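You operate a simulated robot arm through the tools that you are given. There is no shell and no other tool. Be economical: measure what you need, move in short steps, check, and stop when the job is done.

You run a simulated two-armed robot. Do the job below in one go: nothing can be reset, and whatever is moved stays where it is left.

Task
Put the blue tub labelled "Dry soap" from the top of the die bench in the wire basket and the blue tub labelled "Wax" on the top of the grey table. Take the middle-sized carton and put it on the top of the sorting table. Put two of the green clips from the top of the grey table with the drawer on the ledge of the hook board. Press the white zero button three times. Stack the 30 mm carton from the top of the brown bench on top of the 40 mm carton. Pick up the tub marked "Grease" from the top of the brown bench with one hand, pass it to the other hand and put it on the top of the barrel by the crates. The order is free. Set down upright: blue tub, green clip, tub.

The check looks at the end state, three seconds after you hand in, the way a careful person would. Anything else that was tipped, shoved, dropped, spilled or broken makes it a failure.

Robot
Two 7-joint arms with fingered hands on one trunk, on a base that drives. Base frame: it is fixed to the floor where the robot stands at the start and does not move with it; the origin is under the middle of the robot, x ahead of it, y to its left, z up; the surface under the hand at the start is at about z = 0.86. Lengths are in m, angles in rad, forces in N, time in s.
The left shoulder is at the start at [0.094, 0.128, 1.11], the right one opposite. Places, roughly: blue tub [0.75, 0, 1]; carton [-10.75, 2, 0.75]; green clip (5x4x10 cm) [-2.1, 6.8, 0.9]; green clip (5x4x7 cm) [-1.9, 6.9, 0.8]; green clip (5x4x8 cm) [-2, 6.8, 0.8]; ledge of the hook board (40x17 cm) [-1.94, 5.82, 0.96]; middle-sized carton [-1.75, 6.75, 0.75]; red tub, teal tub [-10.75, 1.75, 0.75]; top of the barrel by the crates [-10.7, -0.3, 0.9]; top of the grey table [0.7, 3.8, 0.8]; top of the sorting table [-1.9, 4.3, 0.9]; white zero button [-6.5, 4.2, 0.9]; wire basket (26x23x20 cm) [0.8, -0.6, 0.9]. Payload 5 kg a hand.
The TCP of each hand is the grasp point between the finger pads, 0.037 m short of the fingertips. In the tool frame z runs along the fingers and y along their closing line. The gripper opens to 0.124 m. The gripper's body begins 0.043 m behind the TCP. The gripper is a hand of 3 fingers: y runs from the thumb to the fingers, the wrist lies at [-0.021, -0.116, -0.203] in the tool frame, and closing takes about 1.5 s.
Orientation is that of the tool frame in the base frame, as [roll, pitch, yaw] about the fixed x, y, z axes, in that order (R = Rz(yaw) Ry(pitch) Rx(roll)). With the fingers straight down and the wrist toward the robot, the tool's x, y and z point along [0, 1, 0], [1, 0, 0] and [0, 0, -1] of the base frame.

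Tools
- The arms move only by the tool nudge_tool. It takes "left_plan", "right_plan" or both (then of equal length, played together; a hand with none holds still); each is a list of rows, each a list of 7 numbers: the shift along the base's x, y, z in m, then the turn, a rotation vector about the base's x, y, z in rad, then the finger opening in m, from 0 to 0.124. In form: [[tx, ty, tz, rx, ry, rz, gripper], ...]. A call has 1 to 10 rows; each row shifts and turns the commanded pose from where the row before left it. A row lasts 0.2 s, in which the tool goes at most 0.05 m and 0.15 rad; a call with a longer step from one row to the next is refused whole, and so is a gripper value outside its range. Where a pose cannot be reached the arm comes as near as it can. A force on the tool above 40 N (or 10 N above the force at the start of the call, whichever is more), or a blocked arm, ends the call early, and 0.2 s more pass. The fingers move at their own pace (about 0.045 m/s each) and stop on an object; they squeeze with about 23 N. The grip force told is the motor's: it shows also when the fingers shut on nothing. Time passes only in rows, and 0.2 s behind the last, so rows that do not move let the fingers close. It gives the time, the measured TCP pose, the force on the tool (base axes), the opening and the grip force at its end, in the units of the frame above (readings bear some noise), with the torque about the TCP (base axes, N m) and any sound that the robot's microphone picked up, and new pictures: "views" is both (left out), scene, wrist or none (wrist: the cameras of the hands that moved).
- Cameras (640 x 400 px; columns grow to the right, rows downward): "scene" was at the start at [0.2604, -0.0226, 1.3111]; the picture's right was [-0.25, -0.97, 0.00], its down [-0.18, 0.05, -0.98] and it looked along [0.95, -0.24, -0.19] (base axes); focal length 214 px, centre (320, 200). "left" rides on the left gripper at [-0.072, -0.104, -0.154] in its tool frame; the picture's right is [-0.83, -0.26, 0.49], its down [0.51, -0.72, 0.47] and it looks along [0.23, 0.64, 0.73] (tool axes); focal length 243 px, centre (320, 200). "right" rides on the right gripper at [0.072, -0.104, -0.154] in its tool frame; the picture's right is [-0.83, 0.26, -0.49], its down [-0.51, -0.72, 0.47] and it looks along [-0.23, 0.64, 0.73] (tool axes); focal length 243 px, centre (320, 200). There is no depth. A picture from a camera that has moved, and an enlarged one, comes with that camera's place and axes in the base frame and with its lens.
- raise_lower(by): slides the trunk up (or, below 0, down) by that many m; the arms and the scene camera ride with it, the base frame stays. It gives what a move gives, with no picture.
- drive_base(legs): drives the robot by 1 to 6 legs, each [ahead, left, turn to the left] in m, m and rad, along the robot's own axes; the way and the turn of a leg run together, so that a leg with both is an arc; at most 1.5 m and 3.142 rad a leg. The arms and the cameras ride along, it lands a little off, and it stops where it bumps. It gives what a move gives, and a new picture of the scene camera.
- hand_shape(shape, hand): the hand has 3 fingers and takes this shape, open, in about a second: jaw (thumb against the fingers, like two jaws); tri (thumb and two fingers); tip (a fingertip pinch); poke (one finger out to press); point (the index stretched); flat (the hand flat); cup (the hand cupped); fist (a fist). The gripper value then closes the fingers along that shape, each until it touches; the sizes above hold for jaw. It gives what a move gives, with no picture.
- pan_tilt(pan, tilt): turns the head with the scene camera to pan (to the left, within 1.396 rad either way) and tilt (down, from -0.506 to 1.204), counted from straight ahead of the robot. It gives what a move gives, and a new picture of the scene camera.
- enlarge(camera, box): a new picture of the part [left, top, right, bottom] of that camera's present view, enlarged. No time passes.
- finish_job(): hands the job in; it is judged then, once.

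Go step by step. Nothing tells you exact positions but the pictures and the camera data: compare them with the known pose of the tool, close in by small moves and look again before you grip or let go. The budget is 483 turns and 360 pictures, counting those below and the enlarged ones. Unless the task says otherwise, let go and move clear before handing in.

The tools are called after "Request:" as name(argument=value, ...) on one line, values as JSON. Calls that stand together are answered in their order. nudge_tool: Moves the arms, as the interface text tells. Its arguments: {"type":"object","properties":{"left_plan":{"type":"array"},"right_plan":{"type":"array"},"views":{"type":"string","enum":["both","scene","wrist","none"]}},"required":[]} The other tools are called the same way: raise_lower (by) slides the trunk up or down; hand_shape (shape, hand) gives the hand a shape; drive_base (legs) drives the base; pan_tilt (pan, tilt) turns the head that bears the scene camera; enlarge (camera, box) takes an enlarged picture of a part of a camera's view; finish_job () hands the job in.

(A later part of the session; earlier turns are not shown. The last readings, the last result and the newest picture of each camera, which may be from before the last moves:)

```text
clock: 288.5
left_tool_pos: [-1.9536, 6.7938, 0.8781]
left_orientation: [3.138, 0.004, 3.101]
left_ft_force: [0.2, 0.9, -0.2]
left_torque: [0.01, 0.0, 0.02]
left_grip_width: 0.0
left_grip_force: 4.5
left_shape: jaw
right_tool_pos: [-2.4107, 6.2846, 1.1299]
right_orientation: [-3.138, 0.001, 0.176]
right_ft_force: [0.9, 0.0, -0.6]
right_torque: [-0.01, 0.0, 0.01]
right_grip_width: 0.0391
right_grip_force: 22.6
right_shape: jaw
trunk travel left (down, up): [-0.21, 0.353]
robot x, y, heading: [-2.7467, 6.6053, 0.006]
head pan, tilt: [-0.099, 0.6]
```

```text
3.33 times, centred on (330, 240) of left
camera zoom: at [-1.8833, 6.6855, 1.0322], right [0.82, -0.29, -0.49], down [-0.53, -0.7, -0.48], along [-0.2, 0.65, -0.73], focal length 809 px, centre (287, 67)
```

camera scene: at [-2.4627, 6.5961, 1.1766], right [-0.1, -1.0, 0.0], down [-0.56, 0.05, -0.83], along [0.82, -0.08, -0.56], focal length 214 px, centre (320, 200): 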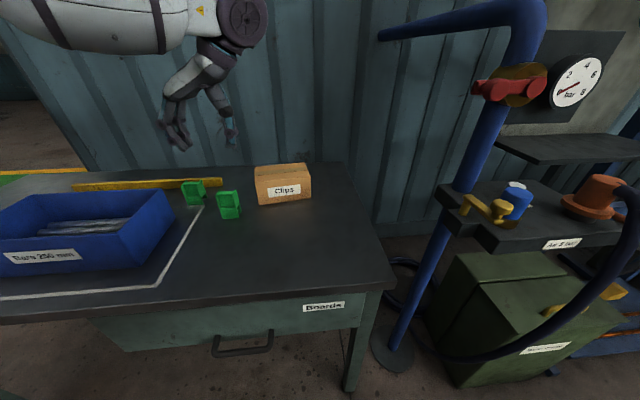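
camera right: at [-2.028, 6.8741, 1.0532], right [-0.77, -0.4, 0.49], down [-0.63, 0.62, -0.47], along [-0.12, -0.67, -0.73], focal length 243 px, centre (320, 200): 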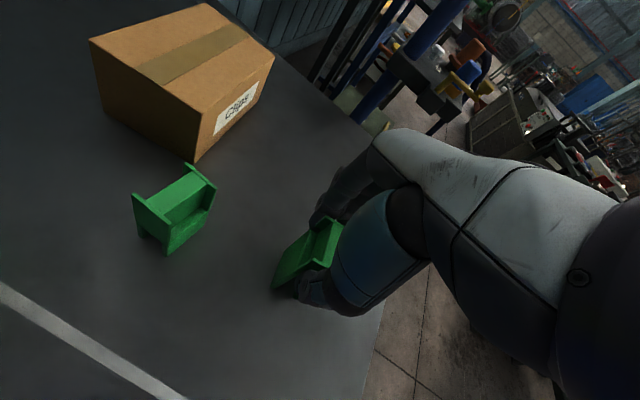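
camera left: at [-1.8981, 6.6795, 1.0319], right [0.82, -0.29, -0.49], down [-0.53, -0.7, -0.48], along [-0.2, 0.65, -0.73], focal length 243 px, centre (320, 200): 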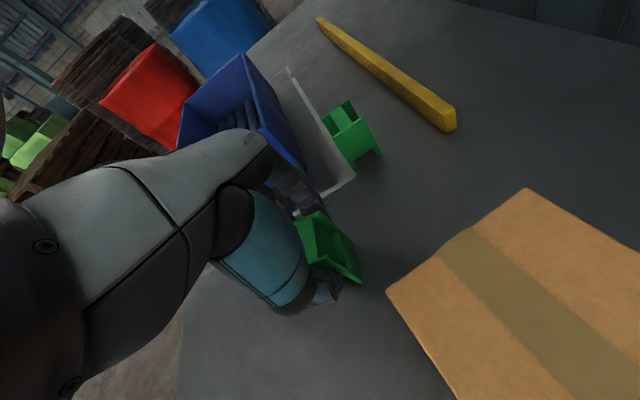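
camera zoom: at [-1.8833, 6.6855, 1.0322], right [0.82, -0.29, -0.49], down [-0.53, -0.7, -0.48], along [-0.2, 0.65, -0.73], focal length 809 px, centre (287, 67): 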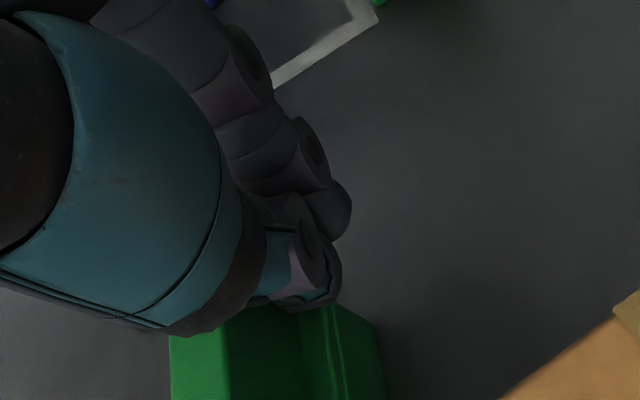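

The clip slid toward the robot and still stands, so I'll lift the empty hand and re-measure.

Request:
nudge_tool(left_plan=[[0, 0, 0.02, 0, 0, 0, 0.0], [0, 0, 0.04, 0, 0, 0, 0.0], [0, 0, 0.04, 0, 0, 0, 0.03], [0, 0, 0.045, 0, 0, 0, 0.08], [0, 0, 0, 0, 0, 0, 0.08]], views="both")

Request:
enlarge(camera="scene", box=[180, 150, 300, 240])

Request:
enlarge(camera="left", box=[220, 220, 460, 370])

```text
clock: 289.7
left_tool_pos: [-1.9517, 6.7942, 1.0209]
left_orientation: [3.137, 0.004, 3.099]
left_ft_force: [0.4, 0.0, -0.3]
left_torque: [0.02, 0.02, 0.01]
left_grip_width: 0.0466
left_grip_force: 0.0
left_shape: jaw
right_tool_pos: [-2.4088, 6.2863, 1.1291]
right_orientation: [-3.138, 0.002, 0.177]
right_ft_force: [0.9, -0.2, -1.3]
right_torque: [-0.01, -0.01, 0.01]
right_grip_width: 0.0389
right_grip_force: 23.4
right_shape: jaw
trunk travel left (down, up): [-0.21, 0.353]
robot x, y, heading: [-2.7482, 6.6017, 0.0]
head pan, tilt: [-0.099, 0.6]
camera scene: at [-2.4616, 6.5954, 1.1762], right [-0.1, -1.0, 0.0], down [-0.56, 0.05, -0.82], along [0.82, -0.08, -0.57], focal length 214 px, centre (320, 200)
camera left: at [-1.8818, 6.6852, 1.1751], right [0.82, -0.29, -0.49], down [-0.54, -0.7, -0.47], along [-0.2, 0.65, -0.73], focal length 243 px, centre (320, 200)
```

scene: 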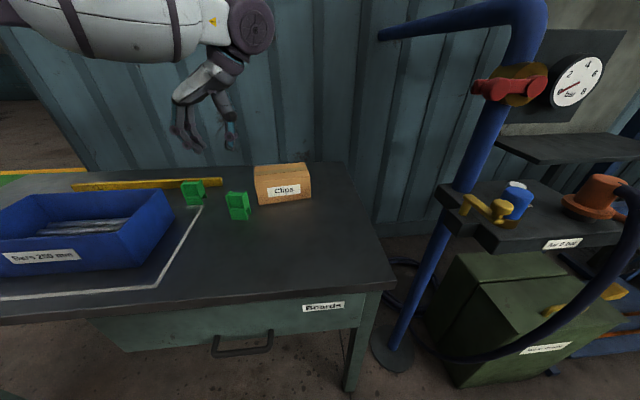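
left: 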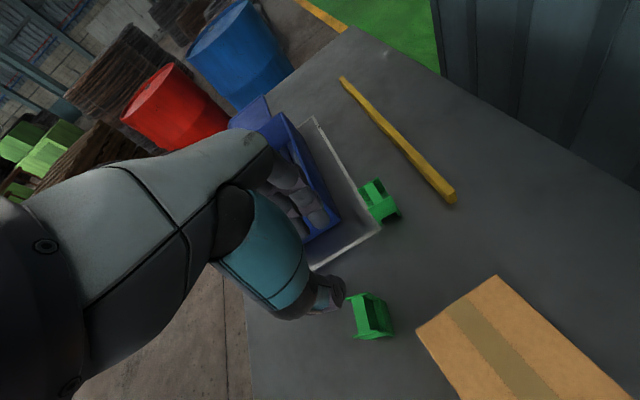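

```text
4.44 times, centred on (240, 195) of scene
camera zoom: at [-2.4616, 6.5954, 1.1762], right [-0.1, -1.0, 0.0], down [-0.56, 0.05, -0.82], along [0.82, -0.08, -0.57], focal length 953 px, centre (676, 222)
```

zoom: 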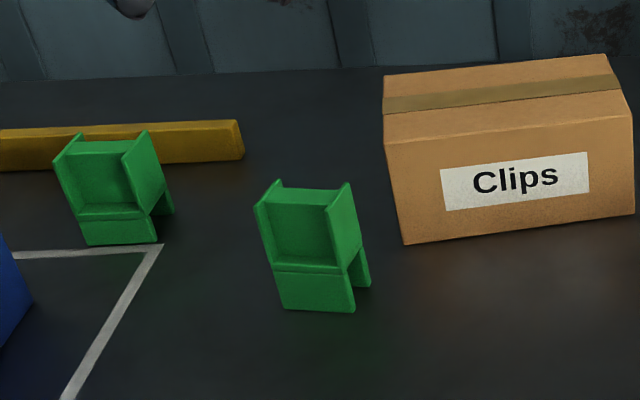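

```text
2.67 times, centred on (340, 295) of left
camera zoom: at [-1.8818, 6.6852, 1.1751], right [0.82, -0.29, -0.49], down [-0.54, -0.7, -0.47], along [-0.2, 0.65, -0.73], focal length 647 px, centre (267, -53)
```

zoom: 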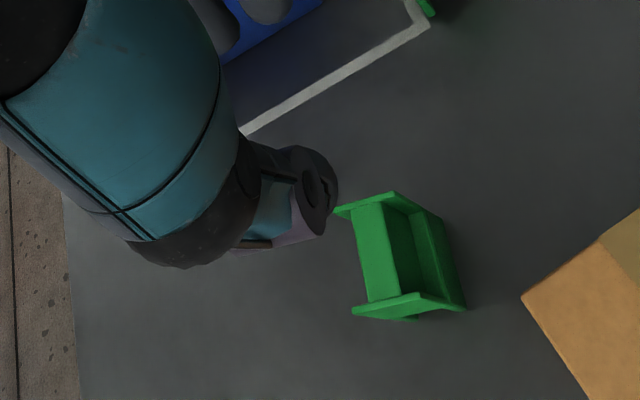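

Re-measured: the clip centre is at about (-1.984, 6.761), turned slightly. I'll realign, check, and descend.

Request:
nudge_tool(left_plan=[[-0.016, -0.016, 0, 0, 0, -0.08, 0.08], [-0.016, -0.017, 0, 0, 0, -0.08, 0.08], [0, 0, -0.035, 0, 0, 0, 0.08], [0, 0, -0.03, 0, 0, 0, 0.08], [0, 0, -0.02, 0, 0, 0, 0.08], [0, 0, 0, 0, 0, 0, 0.08]], views="none")

Request:
enlarge(camera="scene", box=[180, 130, 300, 220])

Request:
enlarge(camera="left", box=[240, 180, 420, 300])

```text
clock: 291.1
left_tool_pos: [-1.9835, 6.7607, 0.9387]
left_orientation: [3.138, 0.003, 2.941]
left_ft_force: [1.2, 0.6, 0.2]
left_torque: [0.02, -0.03, -0.02]
left_grip_width: 0.0797
left_grip_force: 0.1
left_shape: jaw
right_tool_pos: [-2.4111, 6.2848, 1.1303]
right_orientation: [-3.139, 0.003, 0.176]
right_ft_force: [0.9, -0.5, -0.4]
right_torque: [0.0, -0.02, 0.0]
right_grip_width: 0.0391
right_grip_force: 23.3
right_shape: jaw
trunk travel left (down, up): [-0.21, 0.353]
robot x, y, heading: [-2.7469, 6.6067, 0.005]
head pan, tilt: [-0.099, 0.6]
```

```text
4.44 times, centred on (240, 175) of scene
camera zoom: at [-2.4627, 6.5949, 1.1766], right [-0.1, -1.0, 0.0], down [-0.56, 0.06, -0.83], along [0.82, -0.08, -0.56], focal length 953 px, centre (676, 311)
```

zoom: 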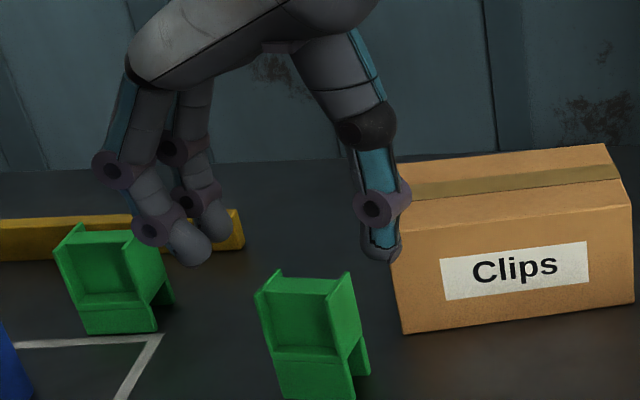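

```text
3.33 times, centred on (330, 240) of left
camera zoom: at [-1.933, 6.6437, 1.0923], right [0.76, -0.42, -0.49], down [-0.64, -0.6, -0.48], along [-0.1, 0.68, -0.73], focal length 809 px, centre (287, 67)
```

zoom: 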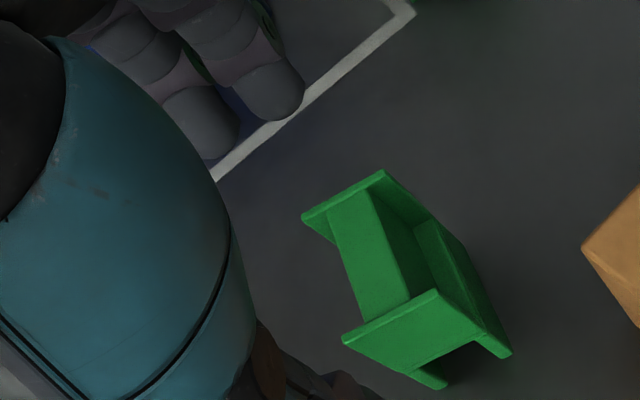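

By comparison with the clip 1 grasp, I should sit about 1 cm further forward. I'll adjust, descend and close.

Request:
nudge_tool(left_plan=[[0.0105, -0.002, 0, 0, 0, 0, 0.07], [0, 0, -0.03, 0, 0, 0, 0.07], [0, 0, -0.03, 0, 0, 0, 0.07], [0, 0, 0, 0, 0, 0, 0.06], [0, 0, 0, 0, 0, 0, 0.05], [0, 0, 0, 0, 0, 0, 0.04], [0, 0, 0, 0, 0, 0, 0.03], [0, 0, 0, 0, 0, 0, 0.03], [0, 0, 0, 0, 0, 0, 0.03]], views="none")

Request:
enlarge(camera="scene", box=[180, 150, 300, 240])

Request:
enlarge(camera="left", box=[240, 180, 420, 300])

```text
clock: 293.1
left_tool_pos: [-1.9724, 6.7592, 0.8761]
left_orientation: [3.139, 0.005, 2.94]
left_ft_force: [-0.1, 0.1, 3.6]
left_torque: [0.04, 0.06, -0.01]
left_grip_width: 0.0349
left_grip_force: 23.1
left_shape: jaw
right_tool_pos: [-2.4105, 6.2852, 1.1299]
right_orientation: [-3.138, 0.002, 0.177]
right_ft_force: [-0.6, -0.2, -0.6]
right_torque: [0.01, 0.0, -0.03]
right_grip_width: 0.0389
right_grip_force: 22.9
right_shape: jaw
trunk travel left (down, up): [-0.21, 0.353]
robot x, y, heading: [-2.7438, 6.6054, 0.003]
head pan, tilt: [-0.099, 0.6]
```

```text
4.44 times, centred on (240, 195) of scene
camera zoom: at [-2.4628, 6.5948, 1.1766], right [-0.1, -1.0, 0.0], down [-0.56, 0.06, -0.83], along [0.82, -0.08, -0.56], focal length 953 px, centre (676, 222)
```

zoom: 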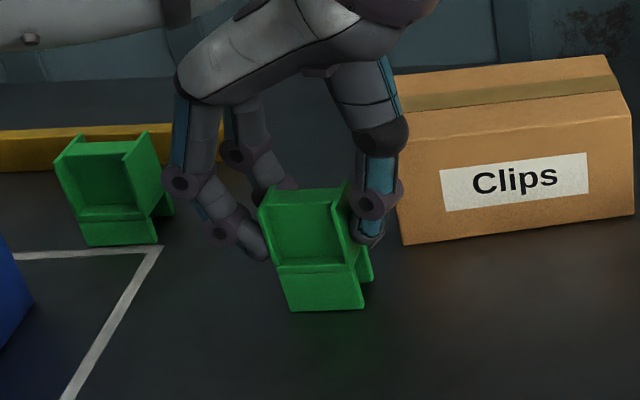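

```text
3.33 times, centred on (330, 240) of left
camera zoom: at [-1.9225, 6.6417, 1.0315], right [0.76, -0.42, -0.49], down [-0.64, -0.6, -0.48], along [-0.1, 0.68, -0.73], focal length 809 px, centre (287, 67)
```

zoom: 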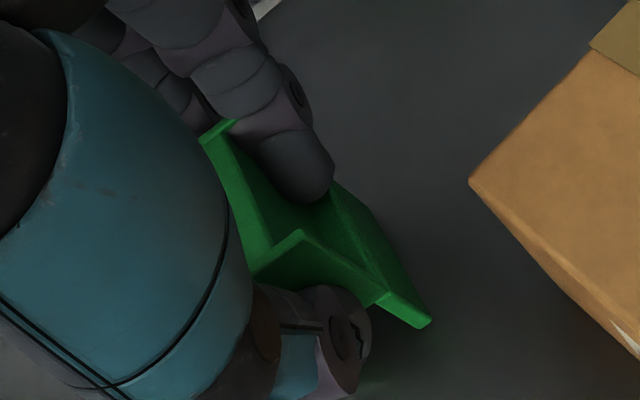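

The grip is holding at 0.035, so I'll test with a 1.5 cm lift.

Request:
nudge_tool(left_plan=[[0, 0, 0.007, 0, 0, 0, 0.02], [0, 0, 0.008, 0, 0, 0, 0.02], [0, 0, 0, 0, 0, 0, 0.02]], views="none")

Request:
enlarge(camera="scene", box=[180, 150, 300, 240])

```text
clock: 293.9
left_tool_pos: [-1.9739, 6.7589, 0.8922]
left_orientation: [3.138, 0.003, 2.94]
left_ft_force: [0.1, 0.3, -0.3]
left_torque: [0.01, 0.01, 0.0]
left_grip_width: 0.0343
left_grip_force: 22.6
left_shape: jaw
right_tool_pos: [-2.4108, 6.2845, 1.1302]
right_orientation: [-3.138, 0.001, 0.176]
right_ft_force: [0.1, 0.8, -0.3]
right_torque: [0.0, 0.01, 0.01]
right_grip_width: 0.0389
right_grip_force: 23.2
right_shape: jaw
trunk travel left (down, up): [-0.21, 0.353]
robot x, y, heading: [-2.747, 6.6048, 0.008]
head pan, tilt: [-0.099, 0.6]
```

```text
4.44 times, centred on (240, 195) of scene
camera zoom: at [-2.4622, 6.595, 1.1764], right [-0.1, -1.0, 0.0], down [-0.56, 0.06, -0.82], along [0.82, -0.08, -0.57], focal length 953 px, centre (676, 222)
```

zoom: 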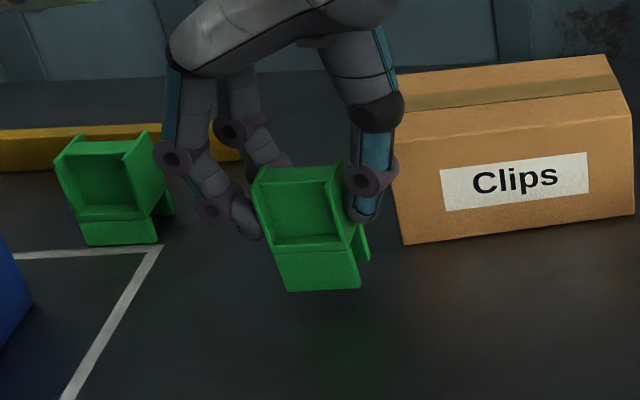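

It lifts cleanly. I'll raise and retract the left hand, then drive right to the hook board.

Request:
nudge_tool(left_plan=[[0, 0, 0.04, 0, 0, 0, 0.02], [0, 0, 0.045, 0, 0, 0, 0.02], [0, 0, 0.045, 0, 0, 0, 0.02], [0, 0, 0.045, 0, 0, 0, 0.02], [-0.045, 0.02, 0.01, 0, 0, 0, 0.02], [-0.045, 0.02, 0.01, 0, 0, 0, 0.02], [-0.045, 0.02, 0.01, 0, 0, 0, 0.02], [-0.045, 0.02, 0.01, 0, 0, 0, 0.02], [-0.045, 0.02, 0.0, 0, 0, 0, 0.02], [-0.045, 0.02, 0.0, 0, 0, 0, 0.02]], views="none")

Request:
nudge_tool(left_plan=[[-0.045, 0.01, 0, 0, 0, 0, 0.02], [-0.045, 0.01, 0, 0, 0, 0, 0.02], [0, 0, 0, 0, 0, 0, 0.02]], views="scene")

```text
refused: row 5 steps farther than a row can; nothing moved
```

```text
clock: 294.7
left_tool_pos: [-2.0643, 6.777, 0.8927]
left_orientation: [3.138, 0.002, 2.941]
left_ft_force: [0.0, -0.8, -1.4]
left_torque: [0.02, -0.02, 0.0]
left_grip_width: 0.0345
left_grip_force: 22.8
left_shape: jaw
right_tool_pos: [-2.4099, 6.2842, 1.1292]
right_orientation: [-3.139, 0.001, 0.176]
right_ft_force: [1.1, 0.1, -0.6]
right_torque: [0.03, -0.01, -0.02]
right_grip_width: 0.0389
right_grip_force: 22.7
right_shape: jaw
trunk travel left (down, up): [-0.21, 0.353]
robot x, y, heading: [-2.7496, 6.6017, 0.001]
head pan, tilt: [-0.099, 0.6]
camera scene: at [-2.4615, 6.5945, 1.1762], right [-0.1, -1.0, 0.0], down [-0.56, 0.06, -0.82], along [0.82, -0.08, -0.57], focal length 214 px, centre (320, 200)
```

scene: 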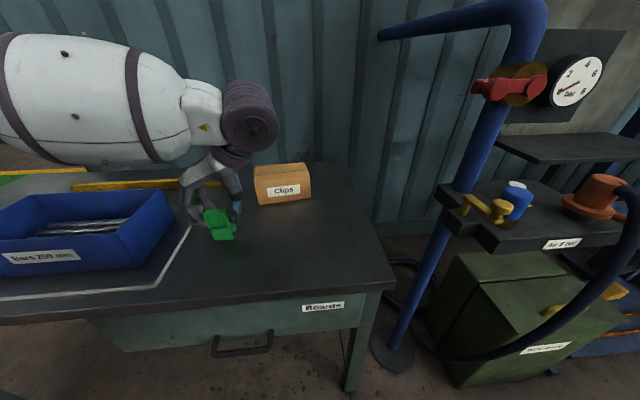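

It moved low but clear of everything. I'll raise it now.

Request:
nudge_tool(left_plan=[[0, 0, 0.045, 0, 0, 0, 0.02], [0, 0, 0.045, 0, 0, 0, 0.02], [0, 0, 0.045, 0, 0, 0, 0.02], [0, 0, 0.045, 0, 0, 0, 0.02], [-0.04, 0.01, 0.02, 0, 0, 0, 0.02], [-0.04, 0.01, 0.02, 0, 0, 0, 0.02], [-0.04, 0.01, 0.01, 0, 0, 0, 0.02], [-0.04, 0.01, 0.0, 0, 0, 0, 0.02], [-0.04, 0.01, 0.0, 0, 0, 0, 0.02], [0, 0, 0, 0, 0, 0, 0.02]], views="wrist")

```text
clock: 296.9
left_tool_pos: [-2.2057, 6.7948, 0.9942]
left_orientation: [3.14, 0.003, 2.941]
left_ft_force: [0.6, -0.3, -0.1]
left_torque: [0.03, 0.01, 0.04]
left_grip_width: 0.0345
left_grip_force: 23.2
left_shape: jaw
left hand out of reach, approached as far as the arm can: row 4, 5, 6, 7, 8, 9
right_tool_pos: [-2.4099, 6.2844, 1.13]
right_orientation: [-3.139, 0.002, 0.178]
right_ft_force: [0.7, 0.3, -1.4]
right_torque: [-0.02, 0.0, 0.0]
right_grip_width: 0.039
right_grip_force: 23.2
right_shape: jaw
trunk travel left (down, up): [-0.21, 0.353]
robot x, y, heading: [-2.7502, 6.6001, 0.006]
head pan, tilt: [-0.099, 0.6]
camera left: at [-2.154, 6.6777, 1.1476], right [0.76, -0.42, -0.49], down [-0.64, -0.61, -0.47], along [-0.1, 0.67, -0.73], focal length 243 px, centre (320, 200)
```

left: 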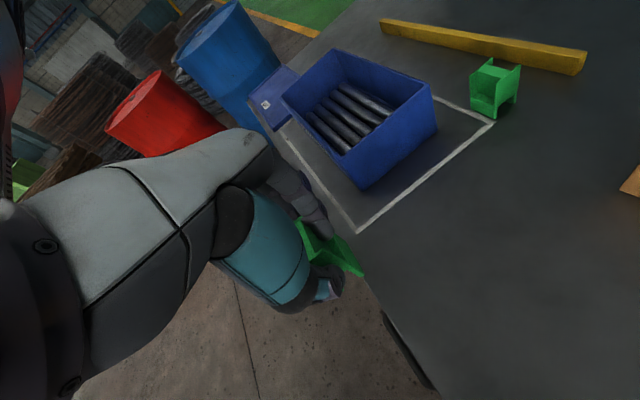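

I'll raise the trunk and back off a little, then move along to the hook board.

Request:
raise_lower(by=0.15)

Request:
drive_base(legs=[[-0.2, 0, 0], [0, -0.62, 0]])

Request:
pan_tilt(pan=-0.2, tilt=0.4)

```text
clock: 298.6
left_tool_pos: [-2.2049, 6.7948, 1.142]
left_orientation: [3.137, 0.001, 2.941]
left_ft_force: [0.2, 1.0, -0.4]
left_torque: [0.04, 0.05, -0.01]
left_grip_width: 0.0343
left_grip_force: 23.2
left_shape: jaw
right_tool_pos: [-2.4107, 6.2857, 1.2797]
right_orientation: [-3.137, 0.0, 0.176]
right_ft_force: [0.3, 0.5, -0.1]
right_torque: [0.02, 0.01, 0.02]
right_grip_width: 0.039
right_grip_force: 22.9
right_shape: jaw
trunk travel left (down, up): [-0.36, 0.203]
robot x, y, heading: [-2.7489, 6.6028, 0.008]
head pan, tilt: [-0.099, 0.6]
```

```text
clock: 305.8
left_tool_pos: [-2.4, 6.1714, 1.1435]
left_orientation: [3.137, 0.003, 2.944]
left_ft_force: [-0.6, 0.3, -1.5]
left_torque: [0.03, 0.0, 0.02]
left_grip_width: 0.0342
left_grip_force: 23.1
left_shape: jaw
right_tool_pos: [-2.6049, 5.6614, 1.2791]
right_orientation: [-3.138, 0.001, 0.182]
right_ft_force: [-0.5, -0.6, -0.2]
right_torque: [0.01, -0.01, -0.03]
right_grip_width: 0.0387
right_grip_force: 23.1
right_shape: jaw
trunk travel left (down, up): [-0.36, 0.203]
robot x, y, heading: [-2.941, 5.9769, 0.011]
head pan, tilt: [-0.099, 0.6]
camera scene: at [-2.6995, 5.9708, 1.3332], right [-0.09, -1.0, 0.0], down [-0.56, 0.05, -0.83], along [0.82, -0.08, -0.56], focal length 214 px, centre (320, 200)
```

scene: 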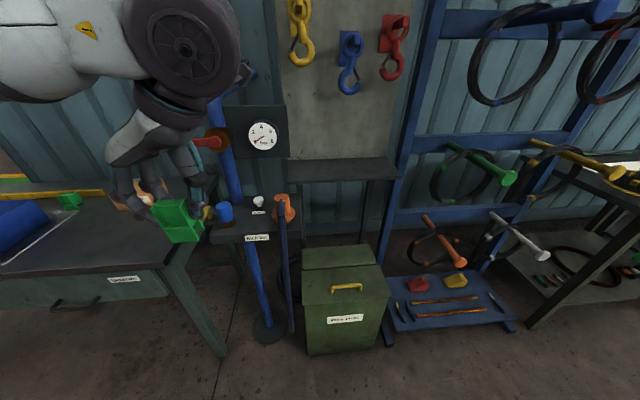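

```text
clock: 306.5
left_tool_pos: [-2.4025, 6.1712, 1.1437]
left_orientation: [3.136, 0.003, 2.944]
left_ft_force: [0.0, 0.9, 0.0]
left_torque: [0.0, -0.03, 0.0]
left_grip_width: 0.0344
left_grip_force: 22.8
left_shape: jaw
right_tool_pos: [-2.6041, 5.6617, 1.2794]
right_orientation: [-3.138, 0.002, 0.183]
right_ft_force: [0.8, 0.6, -0.5]
right_torque: [-0.02, -0.01, 0.0]
right_grip_width: 0.039
right_grip_force: 23.0
right_shape: jaw
trunk travel left (down, up): [-0.36, 0.203]
robot x, y, heading: [-2.9434, 5.9786, 0.008]
head pan, tilt: [-0.201, 0.4]
camera scene: at [-2.6967, 5.9607, 1.3513], right [-0.19, -0.98, 0.0], down [-0.38, 0.08, -0.92], along [0.9, -0.18, -0.39], focal length 214 px, centre (320, 200)
```

scene: 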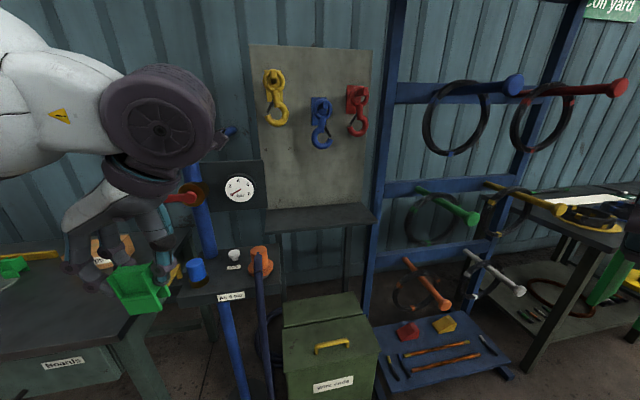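

The ledge spans x −2.03..−1.84, y 5.62–6.02, z≈0.96. I'll place the left hand's clip first: drive right, then in.

Request:
drive_base(legs=[[0, -0.28, -0.008], [0.19, 0, 0]])

Request:
pan_tilt(pan=0.1, tilt=0.6)

```text
clock: 310.7
left_tool_pos: [-2.2101, 5.8856, 1.144]
left_orientation: [3.139, 0.006, 2.935]
left_ft_force: [-0.8, -0.4, -0.8]
left_torque: [0.0, -0.02, -0.03]
left_grip_width: 0.0347
left_grip_force: 23.1
left_shape: jaw
right_tool_pos: [-2.4178, 5.3783, 1.2809]
right_orientation: [-3.139, -0.001, 0.173]
right_ft_force: [-0.3, 0.3, -0.8]
right_torque: [0.04, -0.05, 0.03]
right_grip_width: 0.0388
right_grip_force: 22.7
right_shape: jaw
trunk travel left (down, up): [-0.36, 0.203]
robot x, y, heading: [-2.7511, 5.6962, 0.002]
head pan, tilt: [-0.201, 0.4]
camera scene: at [-2.508, 5.678, 1.352], right [-0.2, -0.98, 0.0], down [-0.38, 0.08, -0.92], along [0.9, -0.19, -0.39], focal length 214 px, centre (320, 200)
```

scene: 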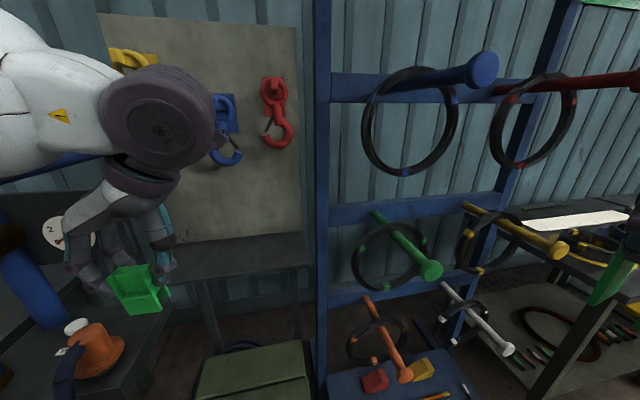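

```text
clock: 311.5
left_tool_pos: [-2.2075, 5.887, 1.144]
left_orientation: [3.137, 0.001, 2.936]
left_ft_force: [0.8, 0.7, -0.7]
left_torque: [-0.02, 0.01, -0.01]
left_grip_width: 0.0344
left_grip_force: 23.3
left_shape: jaw
right_tool_pos: [-2.4137, 5.3778, 1.2799]
right_orientation: [-3.137, 0.003, 0.172]
right_ft_force: [0.2, -0.1, 0.1]
right_torque: [-0.02, -0.01, -0.03]
right_grip_width: 0.0387
right_grip_force: 22.7
right_shape: jaw
trunk travel left (down, up): [-0.36, 0.203]
robot x, y, heading: [-2.7503, 5.6975, -0.004]
head pan, tilt: [0.099, 0.6]
camera scene: at [-2.5068, 5.7053, 1.333], right [0.1, -1.0, 0.0], down [-0.56, -0.05, -0.82], along [0.82, 0.08, -0.57], focal length 214 px, centre (320, 200)
```

scene: 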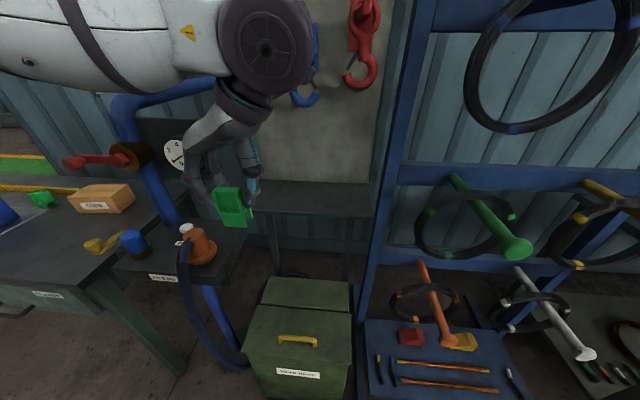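

Hooks hang above the ledge, so I'll turn the hand to keep the wrist back, then move over the ledge's front part.

Request:
nudge_tool(left_plan=[[0, 0, 0, 0, 0, -0.15, 0.02], [0, 0, 0, 0, 0, -0.15, 0.02], [0, 0, 0, 0, 0, -0.15, 0.02], [0, 0, 0, 0, 0, -0.15, 0.02], [0.045, 0.01, 0, 0, 0, 0, 0.02], [0.045, 0.01, 0, 0, 0, 0, 0.02], [0.045, 0.01, 0, 0, 0, 0, 0.02], [0.045, 0.01, 0, 0, 0, 0, 0.02], [0.03, 0, 0, 0, 0, 0, 0.02], [0, 0, 0, 0, 0, 0, 0.02]], views="both")

Request:
enlarge(camera="scene", box=[180, 80, 380, 240])

```text
clock: 313.7
left_tool_pos: [-1.9959, 5.9259, 1.1455]
left_orientation: [3.138, 0.003, 2.338]
left_ft_force: [-0.4, -0.9, -0.6]
left_torque: [-0.02, -0.03, 0.03]
left_grip_width: 0.0343
left_grip_force: 23.3
left_shape: jaw
right_tool_pos: [-2.4157, 5.3783, 1.2803]
right_orientation: [-3.138, 0.0, 0.172]
right_ft_force: [0.4, -0.3, -0.9]
right_torque: [0.05, 0.02, 0.0]
right_grip_width: 0.039
right_grip_force: 23.2
right_shape: jaw
trunk travel left (down, up): [-0.36, 0.203]
robot x, y, heading: [-2.753, 5.6979, -0.002]
head pan, tilt: [0.099, 0.6]
camera scene: at [-2.5087, 5.7055, 1.3333], right [0.1, -1.0, 0.0], down [-0.56, -0.06, -0.83], along [0.82, 0.08, -0.56], focal length 214 px, centre (320, 200)
camera left: at [-2.0206, 5.7995, 1.2994], right [0.39, -0.78, -0.49], down [-0.87, -0.13, -0.48], along [0.31, 0.61, -0.73], focal length 243 px, centre (320, 200)
```

scene: 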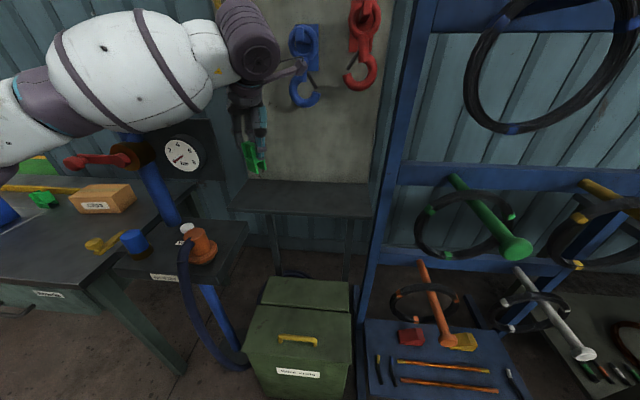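
left: 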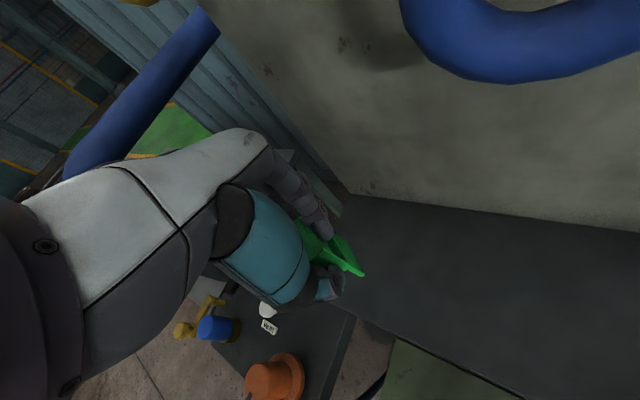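

```text
2.50 times, centred on (280, 160) of scene
camera zoom: at [-2.5087, 5.7055, 1.3333], right [0.1, -1.0, 0.0], down [-0.56, -0.06, -0.83], along [0.82, 0.08, -0.56], focal length 536 px, centre (420, 300)
```

zoom: 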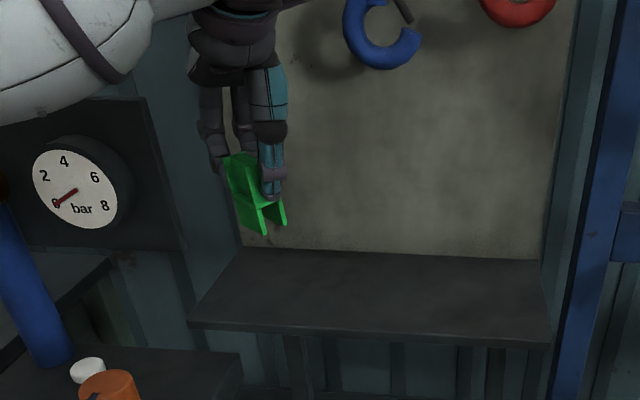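

The clip is over the ledge. I'll shift slightly inward and lower.

Request:
nudge_tool(left_plan=[[0.016, -0.01, 0, 0, 0, 0, 0.02], [0, 0, -0.03, 0, 0, 0, 0.02], [0, 0, -0.03, 0, 0, 0, 0.02], [0, 0, -0.02, 0, 0, 0, 0.02], [0, 0, -0.01, 0, 0, 0, 0.02], [0, 0, 0, 0, 0, 0, 0.02]], views="wrist")

Request:
enlarge(camera="scene", box=[220, 120, 320, 220])

```text
clock: 315.1
left_tool_pos: [-1.9816, 5.9156, 1.0541]
left_orientation: [3.139, 0.003, 2.336]
left_ft_force: [0.3, 1.2, -0.6]
left_torque: [0.0, 0.0, 0.02]
left_grip_width: 0.0344
left_grip_force: 23.3
left_shape: jaw
right_tool_pos: [-2.4161, 5.3775, 1.2804]
right_orientation: [-3.137, 0.002, 0.173]
right_ft_force: [0.1, 0.2, 0.0]
right_torque: [0.02, -0.02, 0.01]
right_grip_width: 0.0393
right_grip_force: 23.3
right_shape: jaw
trunk travel left (down, up): [-0.36, 0.203]
robot x, y, heading: [-2.7522, 5.698, -0.004]
head pan, tilt: [0.099, 0.6]
camera left: at [-2.0051, 5.7907, 1.2081], right [0.39, -0.78, -0.49], down [-0.87, -0.14, -0.48], along [0.3, 0.61, -0.73], focal length 243 px, centre (320, 200)
```

left: 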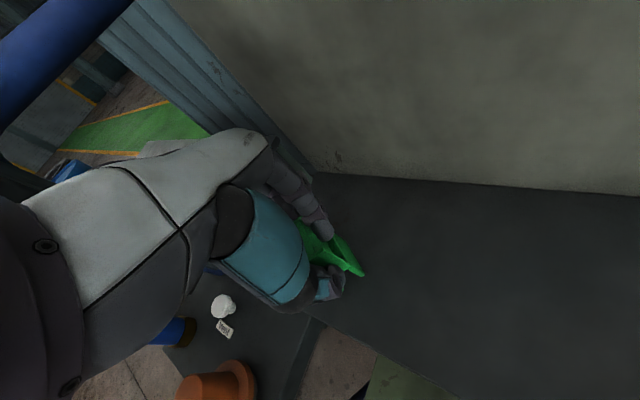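

```text
4.00 times, centred on (270, 170) of scene
camera zoom: at [-2.508, 5.7053, 1.3332], right [0.1, -1.0, 0.0], down [-0.56, -0.05, -0.83], along [0.82, 0.08, -0.56], focal length 858 px, centre (520, 320)
```

zoom: 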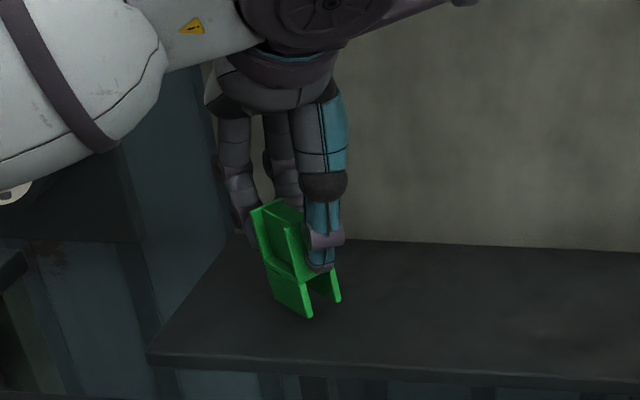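

Request:
nudge_tool(left_plan=[[0, 0, -0.008, 0, 0, 0, 0.02], [0, 0, -0.006, 0, 0, 0, 0.02], [0, 0, -0.005, 0, 0, 0, 0.02], [0, 0, 0, 0, 0, 0, 0.02]], views="none")

Request:
enlarge(camera="scene", box=[220, 120, 320, 220])

```text
clock: 316.1
left_tool_pos: [-1.9822, 5.9143, 1.0398]
left_orientation: [3.132, 0.008, 2.337]
left_ft_force: [8.4, -5.3, 33.5]
left_torque: [0.2, -0.29, -0.21]
left_grip_width: 0.0365
left_grip_force: 23.4
left_shape: jaw
right_tool_pos: [-2.4177, 5.3761, 1.2793]
right_orientation: [-3.138, -0.001, 0.173]
right_ft_force: [0.5, 0.3, 0.5]
right_torque: [0.02, -0.01, 0.0]
right_grip_width: 0.0389
right_grip_force: 23.3
right_shape: jaw
trunk travel left (down, up): [-0.36, 0.203]
robot x, y, heading: [-2.7523, 5.6964, 0.001]
head pan, tilt: [0.099, 0.6]
```

```text
4.00 times, centred on (270, 170) of scene
camera zoom: at [-2.5106, 5.7033, 1.3339], right [0.1, -1.0, 0.0], down [-0.56, -0.05, -0.83], along [0.82, 0.08, -0.56], focal length 858 px, centre (520, 320)
```

zoom: 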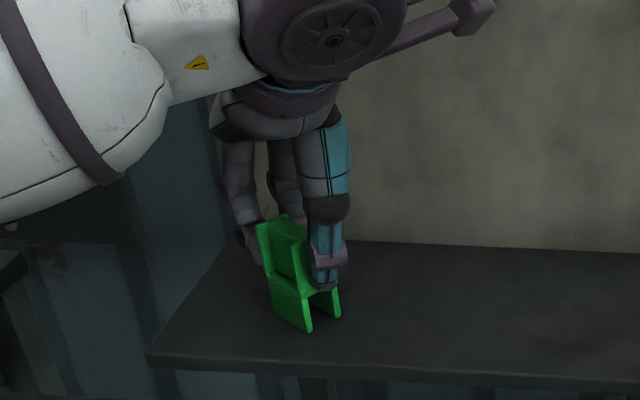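

On the ledge. I'll ease up and open.

Request:
nudge_tool(left_plan=[[0, 0, 0.004, 0, 0, 0, 0.02], [0, 0, 0, 0, 0, 0, 0.04], [0, 0, 0, 0, 0, 0, 0.06], [0, 0, 0, 0, 0, 0, 0.08], [0, 0, 0, 0, 0, 0, 0.08]], views="none")

Request:
enlarge(camera="scene", box=[220, 120, 320, 220])

Request:
enlarge(camera="left", box=[240, 180, 420, 300])

```text
clock: 317.3
left_tool_pos: [-1.9818, 5.9169, 1.039]
left_orientation: [3.137, 0.002, 2.338]
left_ft_force: [0.0, 0.4, -0.4]
left_torque: [0.03, -0.02, 0.0]
left_grip_width: 0.0795
left_grip_force: 0.0
left_shape: jaw
right_tool_pos: [-2.416, 5.3775, 1.2793]
right_orientation: [-3.138, 0.001, 0.172]
right_ft_force: [0.5, -0.3, -0.6]
right_torque: [0.01, 0.0, 0.0]
right_grip_width: 0.0391
right_grip_force: 23.3
right_shape: jaw
trunk travel left (down, up): [-0.36, 0.203]
robot x, y, heading: [-2.7525, 5.6967, -0.001]
head pan, tilt: [0.099, 0.6]
```

```text
4.00 times, centred on (270, 170) of scene
camera zoom: at [-2.5085, 5.705, 1.3332], right [0.1, -1.0, 0.0], down [-0.56, -0.05, -0.83], along [0.82, 0.08, -0.56], focal length 858 px, centre (520, 320)
```

zoom: 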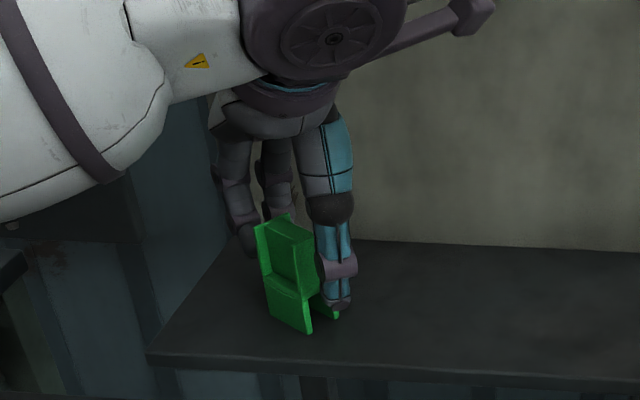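

```text
3.33 times, centred on (330, 240) of left
camera zoom: at [-2.0055, 5.7913, 1.1918], right [0.39, -0.78, -0.49], down [-0.87, -0.13, -0.47], along [0.3, 0.61, -0.73], focal length 809 px, centre (287, 67)
```

zoom: 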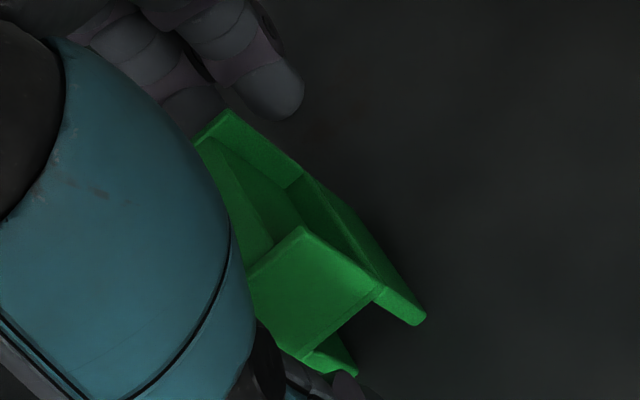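

Clip 2 stands. I'll raise the hand straight up, then pull it back.

Request:
nudge_tool(left_plan=[[0, 0, 0.02, 0, 0, 0, 0.08], [0, 0, 0.03, 0, 0, 0, 0.08], [0, 0, 0.03, 0, 0, 0, 0.08], [0, 0, 0.02, 0, 0, 0, 0.08], [-0.04, 0, 0.01, 0, 0, 0, 0.08], [-0.04, 0, 0.01, 0, 0, -0.1, 0.08], [-0.04, 0, 0.01, 0, 0, -0.1, 0.08], [-0.04, 0, 0.01, 0, 0, -0.1, 0.08], [-0.04, 0, 0.01, 0, 0, -0.1, 0.08], [-0.04, 0, 0.0, 0, 0, -0.1, 0.08]], views="scene")

Request:
enlarge(camera="scene", box=[200, 120, 360, 240])

```text
clock: 319.5
left_tool_pos: [-2.2229, 5.9193, 1.1881]
left_orientation: [3.139, 0.003, 1.836]
left_ft_force: [0.0, 0.2, 0.4]
left_torque: [0.0, -0.02, 0.02]
left_grip_width: 0.0796
left_grip_force: 0.0
left_shape: jaw
right_tool_pos: [-2.4161, 5.379, 1.2804]
right_orientation: [-3.139, 0.001, 0.172]
right_ft_force: [-0.3, 0.4, -0.3]
right_torque: [0.02, 0.0, -0.03]
right_grip_width: 0.0388
right_grip_force: 23.6
right_shape: jaw
trunk travel left (down, up): [-0.36, 0.203]
robot x, y, heading: [-2.7516, 5.6976, -0.001]
head pan, tilt: [0.099, 0.6]
camera scene: at [-2.509, 5.7061, 1.3333], right [0.1, -1.0, 0.0], down [-0.56, -0.06, -0.83], along [0.82, 0.08, -0.56], focal length 214 px, centre (320, 200)
```

scene: 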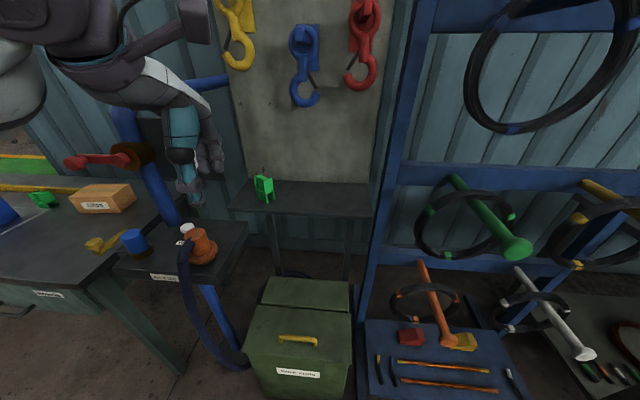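

```text
3.33 times, centred on (280, 180) of scene
camera zoom: at [-2.509, 5.7061, 1.3333], right [0.1, -1.0, 0.0], down [-0.56, -0.06, -0.83], along [0.82, 0.08, -0.56], focal length 715 px, centre (453, 267)
```

zoom: 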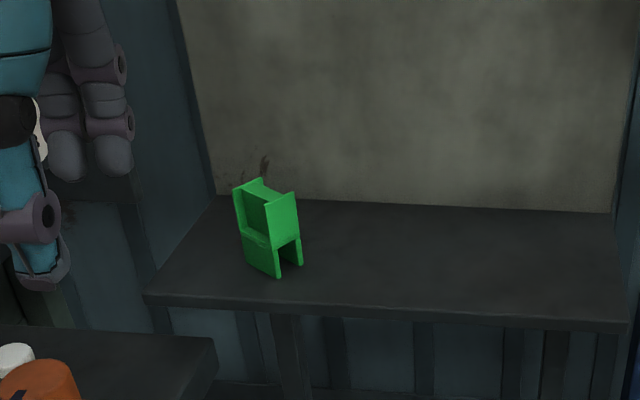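

Clip 2 is upright on the ledge. Next I'll turn the right hand and move it left, then forward.

Request:
nudge_tool(right_plan=[[0, 0.035, 0, 0, 0, 0.14, 0.02], [0, 0.035, 0, 0, 0, 0.14, 0.02], [0, 0.035, 0, 0, 0, 0.14, 0.02], [0, 0.035, 0, 0, 0, 0.14, 0.02], [0, 0.035, 0, 0, 0, 0.14, 0.02], [0, 0.035, 0, 0, 0, 0.14, 0.02], [0, 0.035, 0, 0, 0, 0.14, 0.02], [0, 0.035, 0, 0, 0, 0.02, 0.02], [0, 0.03, 0, 0, 0, 0, 0.02], [0, 0, 0, 0, 0, 0, 0.02]], left_plan=[[-0.03, 0, 0.02, 0, 0, 0, 0.08], [-0.03, 0.01, 0.02, 0, 0, 0, 0.08], [-0.03, 0.01, 0.02, 0, 0, 0, 0.08], [-0.03, 0.01, 0.02, 0, 0, 0, 0.08], [-0.02, 0.01, 0.02, 0, 0, 0, 0.08], [0, 0, 0, 0, 0, 0, 0.08], [0, 0, 0, 0, 0, 0, 0.08], [0, 0, 0, 0, 0, 0, 0.08], [0, 0, 0, 0, 0, 0, 0.08], [0, 0, 0, 0, 0, 0, 0.08]], views="scene")

```text
clock: 321.7
left_tool_pos: [-2.3606, 5.9553, 1.2876]
left_orientation: [3.14, 0.003, 1.836]
left_ft_force: [-0.7, -0.4, 0.4]
left_torque: [-0.03, -0.01, 0.0]
left_grip_width: 0.0797
left_grip_force: 0.1
left_shape: jaw
right_tool_pos: [-2.4138, 5.6627, 1.2813]
right_orientation: [-3.137, -0.002, 1.171]
right_ft_force: [0.1, 0.0, -0.7]
right_torque: [-0.03, 0.0, -0.02]
right_grip_width: 0.0366
right_grip_force: 22.6
right_shape: jaw
right hand out of reach, approached as far as the arm can: row 9
trunk travel left (down, up): [-0.36, 0.203]
robot x, y, heading: [-2.7531, 5.6961, -0.002]
head pan, tilt: [0.099, 0.6]
camera scene: at [-2.5065, 5.7044, 1.3329], right [0.1, -1.0, 0.0], down [-0.56, -0.05, -0.82], along [0.82, 0.08, -0.57], focal length 214 px, centre (320, 200)
```

scene: 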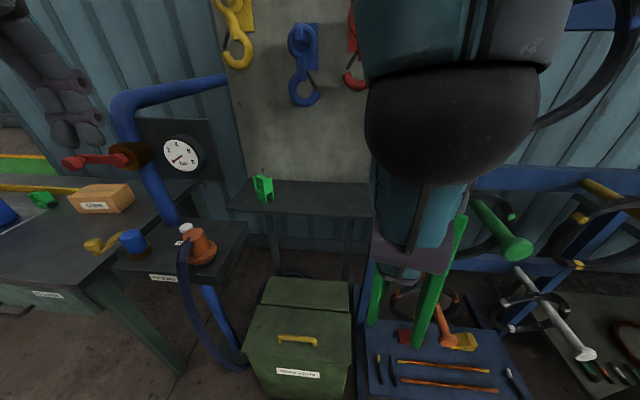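

Request:
nudge_tool(right_plan=[[0.045, 0.005, -0.015, 0, 0, 0, 0.02], [0.045, 0.005, -0.015, 0, 0, 0, 0.02], [0.045, 0.005, -0.015, 0, 0, 0, 0.02], [0.045, 0.005, -0.015, 0, 0, 0, 0.02], [0.045, 0.005, -0.015, 0, 0, 0, 0.02], [0.045, 0.005, -0.015, 0, 0, 0, 0.02], [0.045, 0.005, -0.015, 0, 0, 0, 0.02], [0.045, 0.005, -0.015, 0, 0, 0, 0.02], [0.045, 0, 0, 0, 0, 0, 0.02], [0, 0, 0, 0, 0, 0, 0.02]], views="both")

Request:
enlarge(camera="scene", box=[200, 80, 400, 220])

```text
clock: 323.9
left_tool_pos: [-2.3724, 5.9585, 1.292]
left_orientation: [3.128, 0.007, 1.836]
left_ft_force: [-0.2, 0.0, -0.3]
left_torque: [0.0, -0.02, -0.01]
left_grip_width: 0.0799
left_grip_force: 0.0
left_shape: jaw
right_tool_pos: [-2.0512, 5.6456, 1.1907]
right_orientation: [3.132, -0.005, 1.171]
right_ft_force: [0.7, -0.8, -0.6]
right_torque: [0.01, -0.01, 0.01]
right_grip_width: 0.0366
right_grip_force: 22.8
right_shape: jaw
right hand out of reach, approached as far as the arm can: row 1, 2, 4, 5, 6, 7, 8
trunk travel left (down, up): [-0.36, 0.203]
robot x, y, heading: [-2.7473, 5.6973, -0.006]
head pan, tilt: [0.099, 0.6]
camera scene: at [-2.5198, 5.7073, 1.3357], right [0.1, -1.0, 0.0], down [-0.56, -0.06, -0.83], along [0.83, 0.08, -0.56], focal length 214 px, centre (320, 200)
camera right: at [-2.1201, 5.7518, 1.3445], right [-0.09, -0.87, 0.49], down [-0.86, -0.19, -0.48], along [0.51, -0.46, -0.73], focal length 243 px, centre (320, 200)
```

scene: 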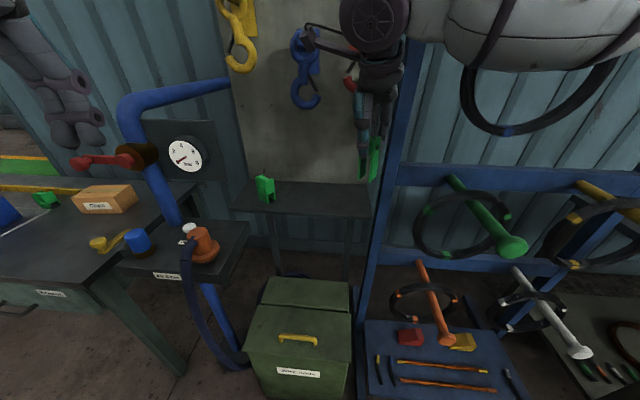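
right: 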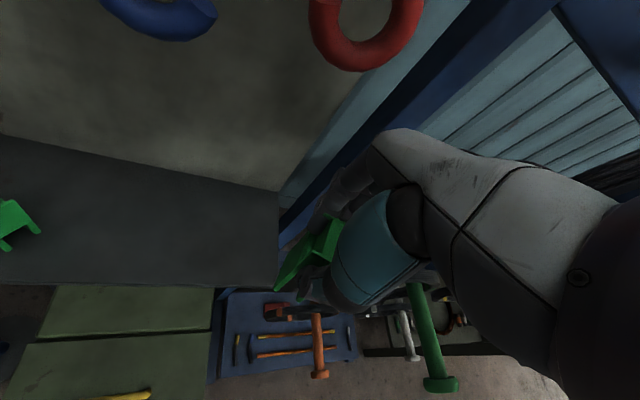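

```text
2.86 times, centred on (300, 150) of scene
camera zoom: at [-2.5198, 5.7073, 1.3357], right [0.1, -1.0, 0.0], down [-0.56, -0.06, -0.83], along [0.83, 0.08, -0.56], focal length 613 px, centre (377, 343)
```

zoom: 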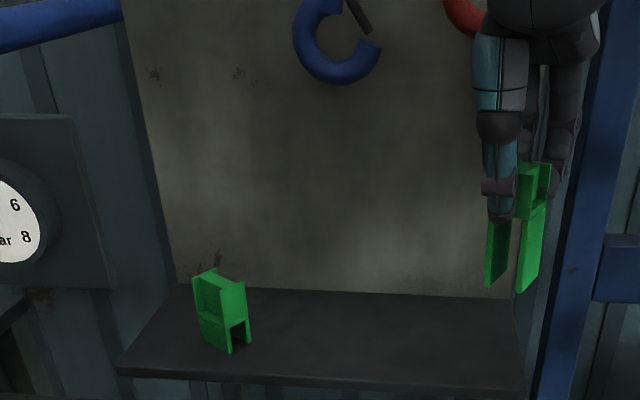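

The right arm is near its limit here; I'll lower a bit, then shift the base left and slightly ahead.

Request:
nudge_tool(right_plan=[[0, 0, -0.03, 0, 0, 0, 0.02], [0, 0, -0.03, 0, 0, 0, 0.02], [0, 0, 0, 0, 0, 0, 0.02]], views="none")

Request:
drive_base(legs=[[0, 0.12, 0], [0.06, 0, 0]])

Request:
enlarge(camera="scene", box=[200, 80, 400, 220])

```text
clock: 324.7
left_tool_pos: [-2.371, 5.9569, 1.2907]
left_orientation: [3.133, 0.007, 1.838]
left_ft_force: [1.0, 0.1, 0.2]
left_torque: [-0.01, 0.0, -0.03]
left_grip_width: 0.0795
left_grip_force: 0.1
left_shape: jaw
right_tool_pos: [-2.049, 5.644, 1.1224]
right_orientation: [3.141, 0.002, 1.173]
right_ft_force: [-0.3, 0.2, -1.1]
right_torque: [-0.05, -0.01, 0.07]
right_grip_width: 0.0366
right_grip_force: 22.7
right_shape: jaw
trunk travel left (down, up): [-0.36, 0.203]
robot x, y, heading: [-2.7548, 5.6962, -0.002]
head pan, tilt: [0.099, 0.6]
```

```text
clock: 327.2
left_tool_pos: [-2.3078, 6.0766, 1.2907]
left_orientation: [3.131, 0.009, 1.825]
left_ft_force: [0.1, -0.3, -0.6]
left_torque: [-0.01, 0.03, 0.02]
left_grip_width: 0.0801
left_grip_force: 0.0
left_shape: jaw
right_tool_pos: [-1.9915, 5.7567, 1.119]
right_orientation: [-3.135, 0.005, 1.16]
right_ft_force: [0.4, -0.7, 0.7]
right_torque: [0.05, 0.02, 0.01]
right_grip_width: 0.0368
right_grip_force: 22.8
right_shape: jaw
trunk travel left (down, up): [-0.36, 0.203]
robot x, y, heading: [-2.6918, 5.8165, -0.012]
head pan, tilt: [0.099, 0.6]
stopped in leg 2: the robot was blocked; the commanded pose is now the measured one
camera scene: at [-2.4583, 5.8265, 1.3353], right [0.09, -1.0, 0.0], down [-0.56, -0.05, -0.83], along [0.83, 0.07, -0.56], focal length 214 px, centre (320, 200)
```

scene: 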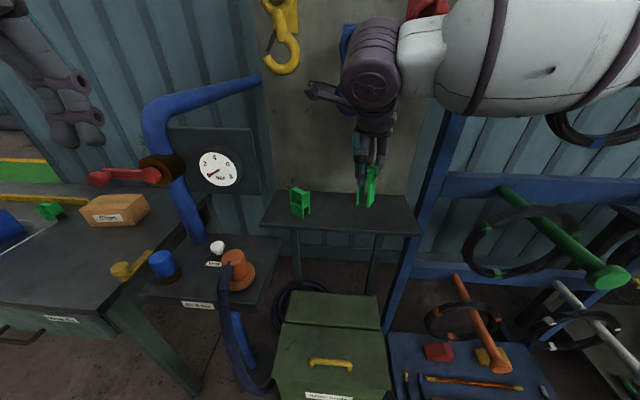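

```text
2.86 times, centred on (300, 150) of scene
camera zoom: at [-2.4583, 5.8265, 1.3353], right [0.09, -1.0, 0.0], down [-0.56, -0.05, -0.83], along [0.83, 0.07, -0.56], focal length 613 px, centre (377, 343)
```

zoom: 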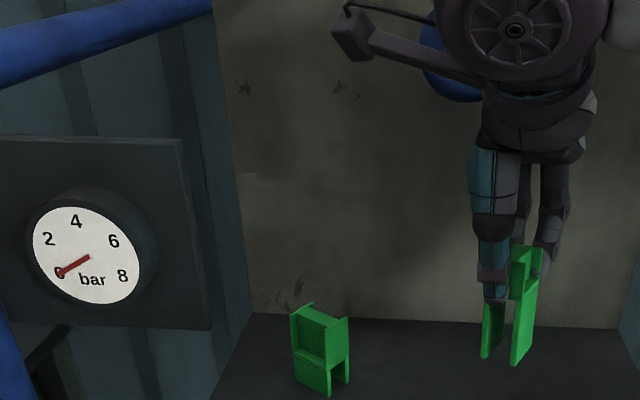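

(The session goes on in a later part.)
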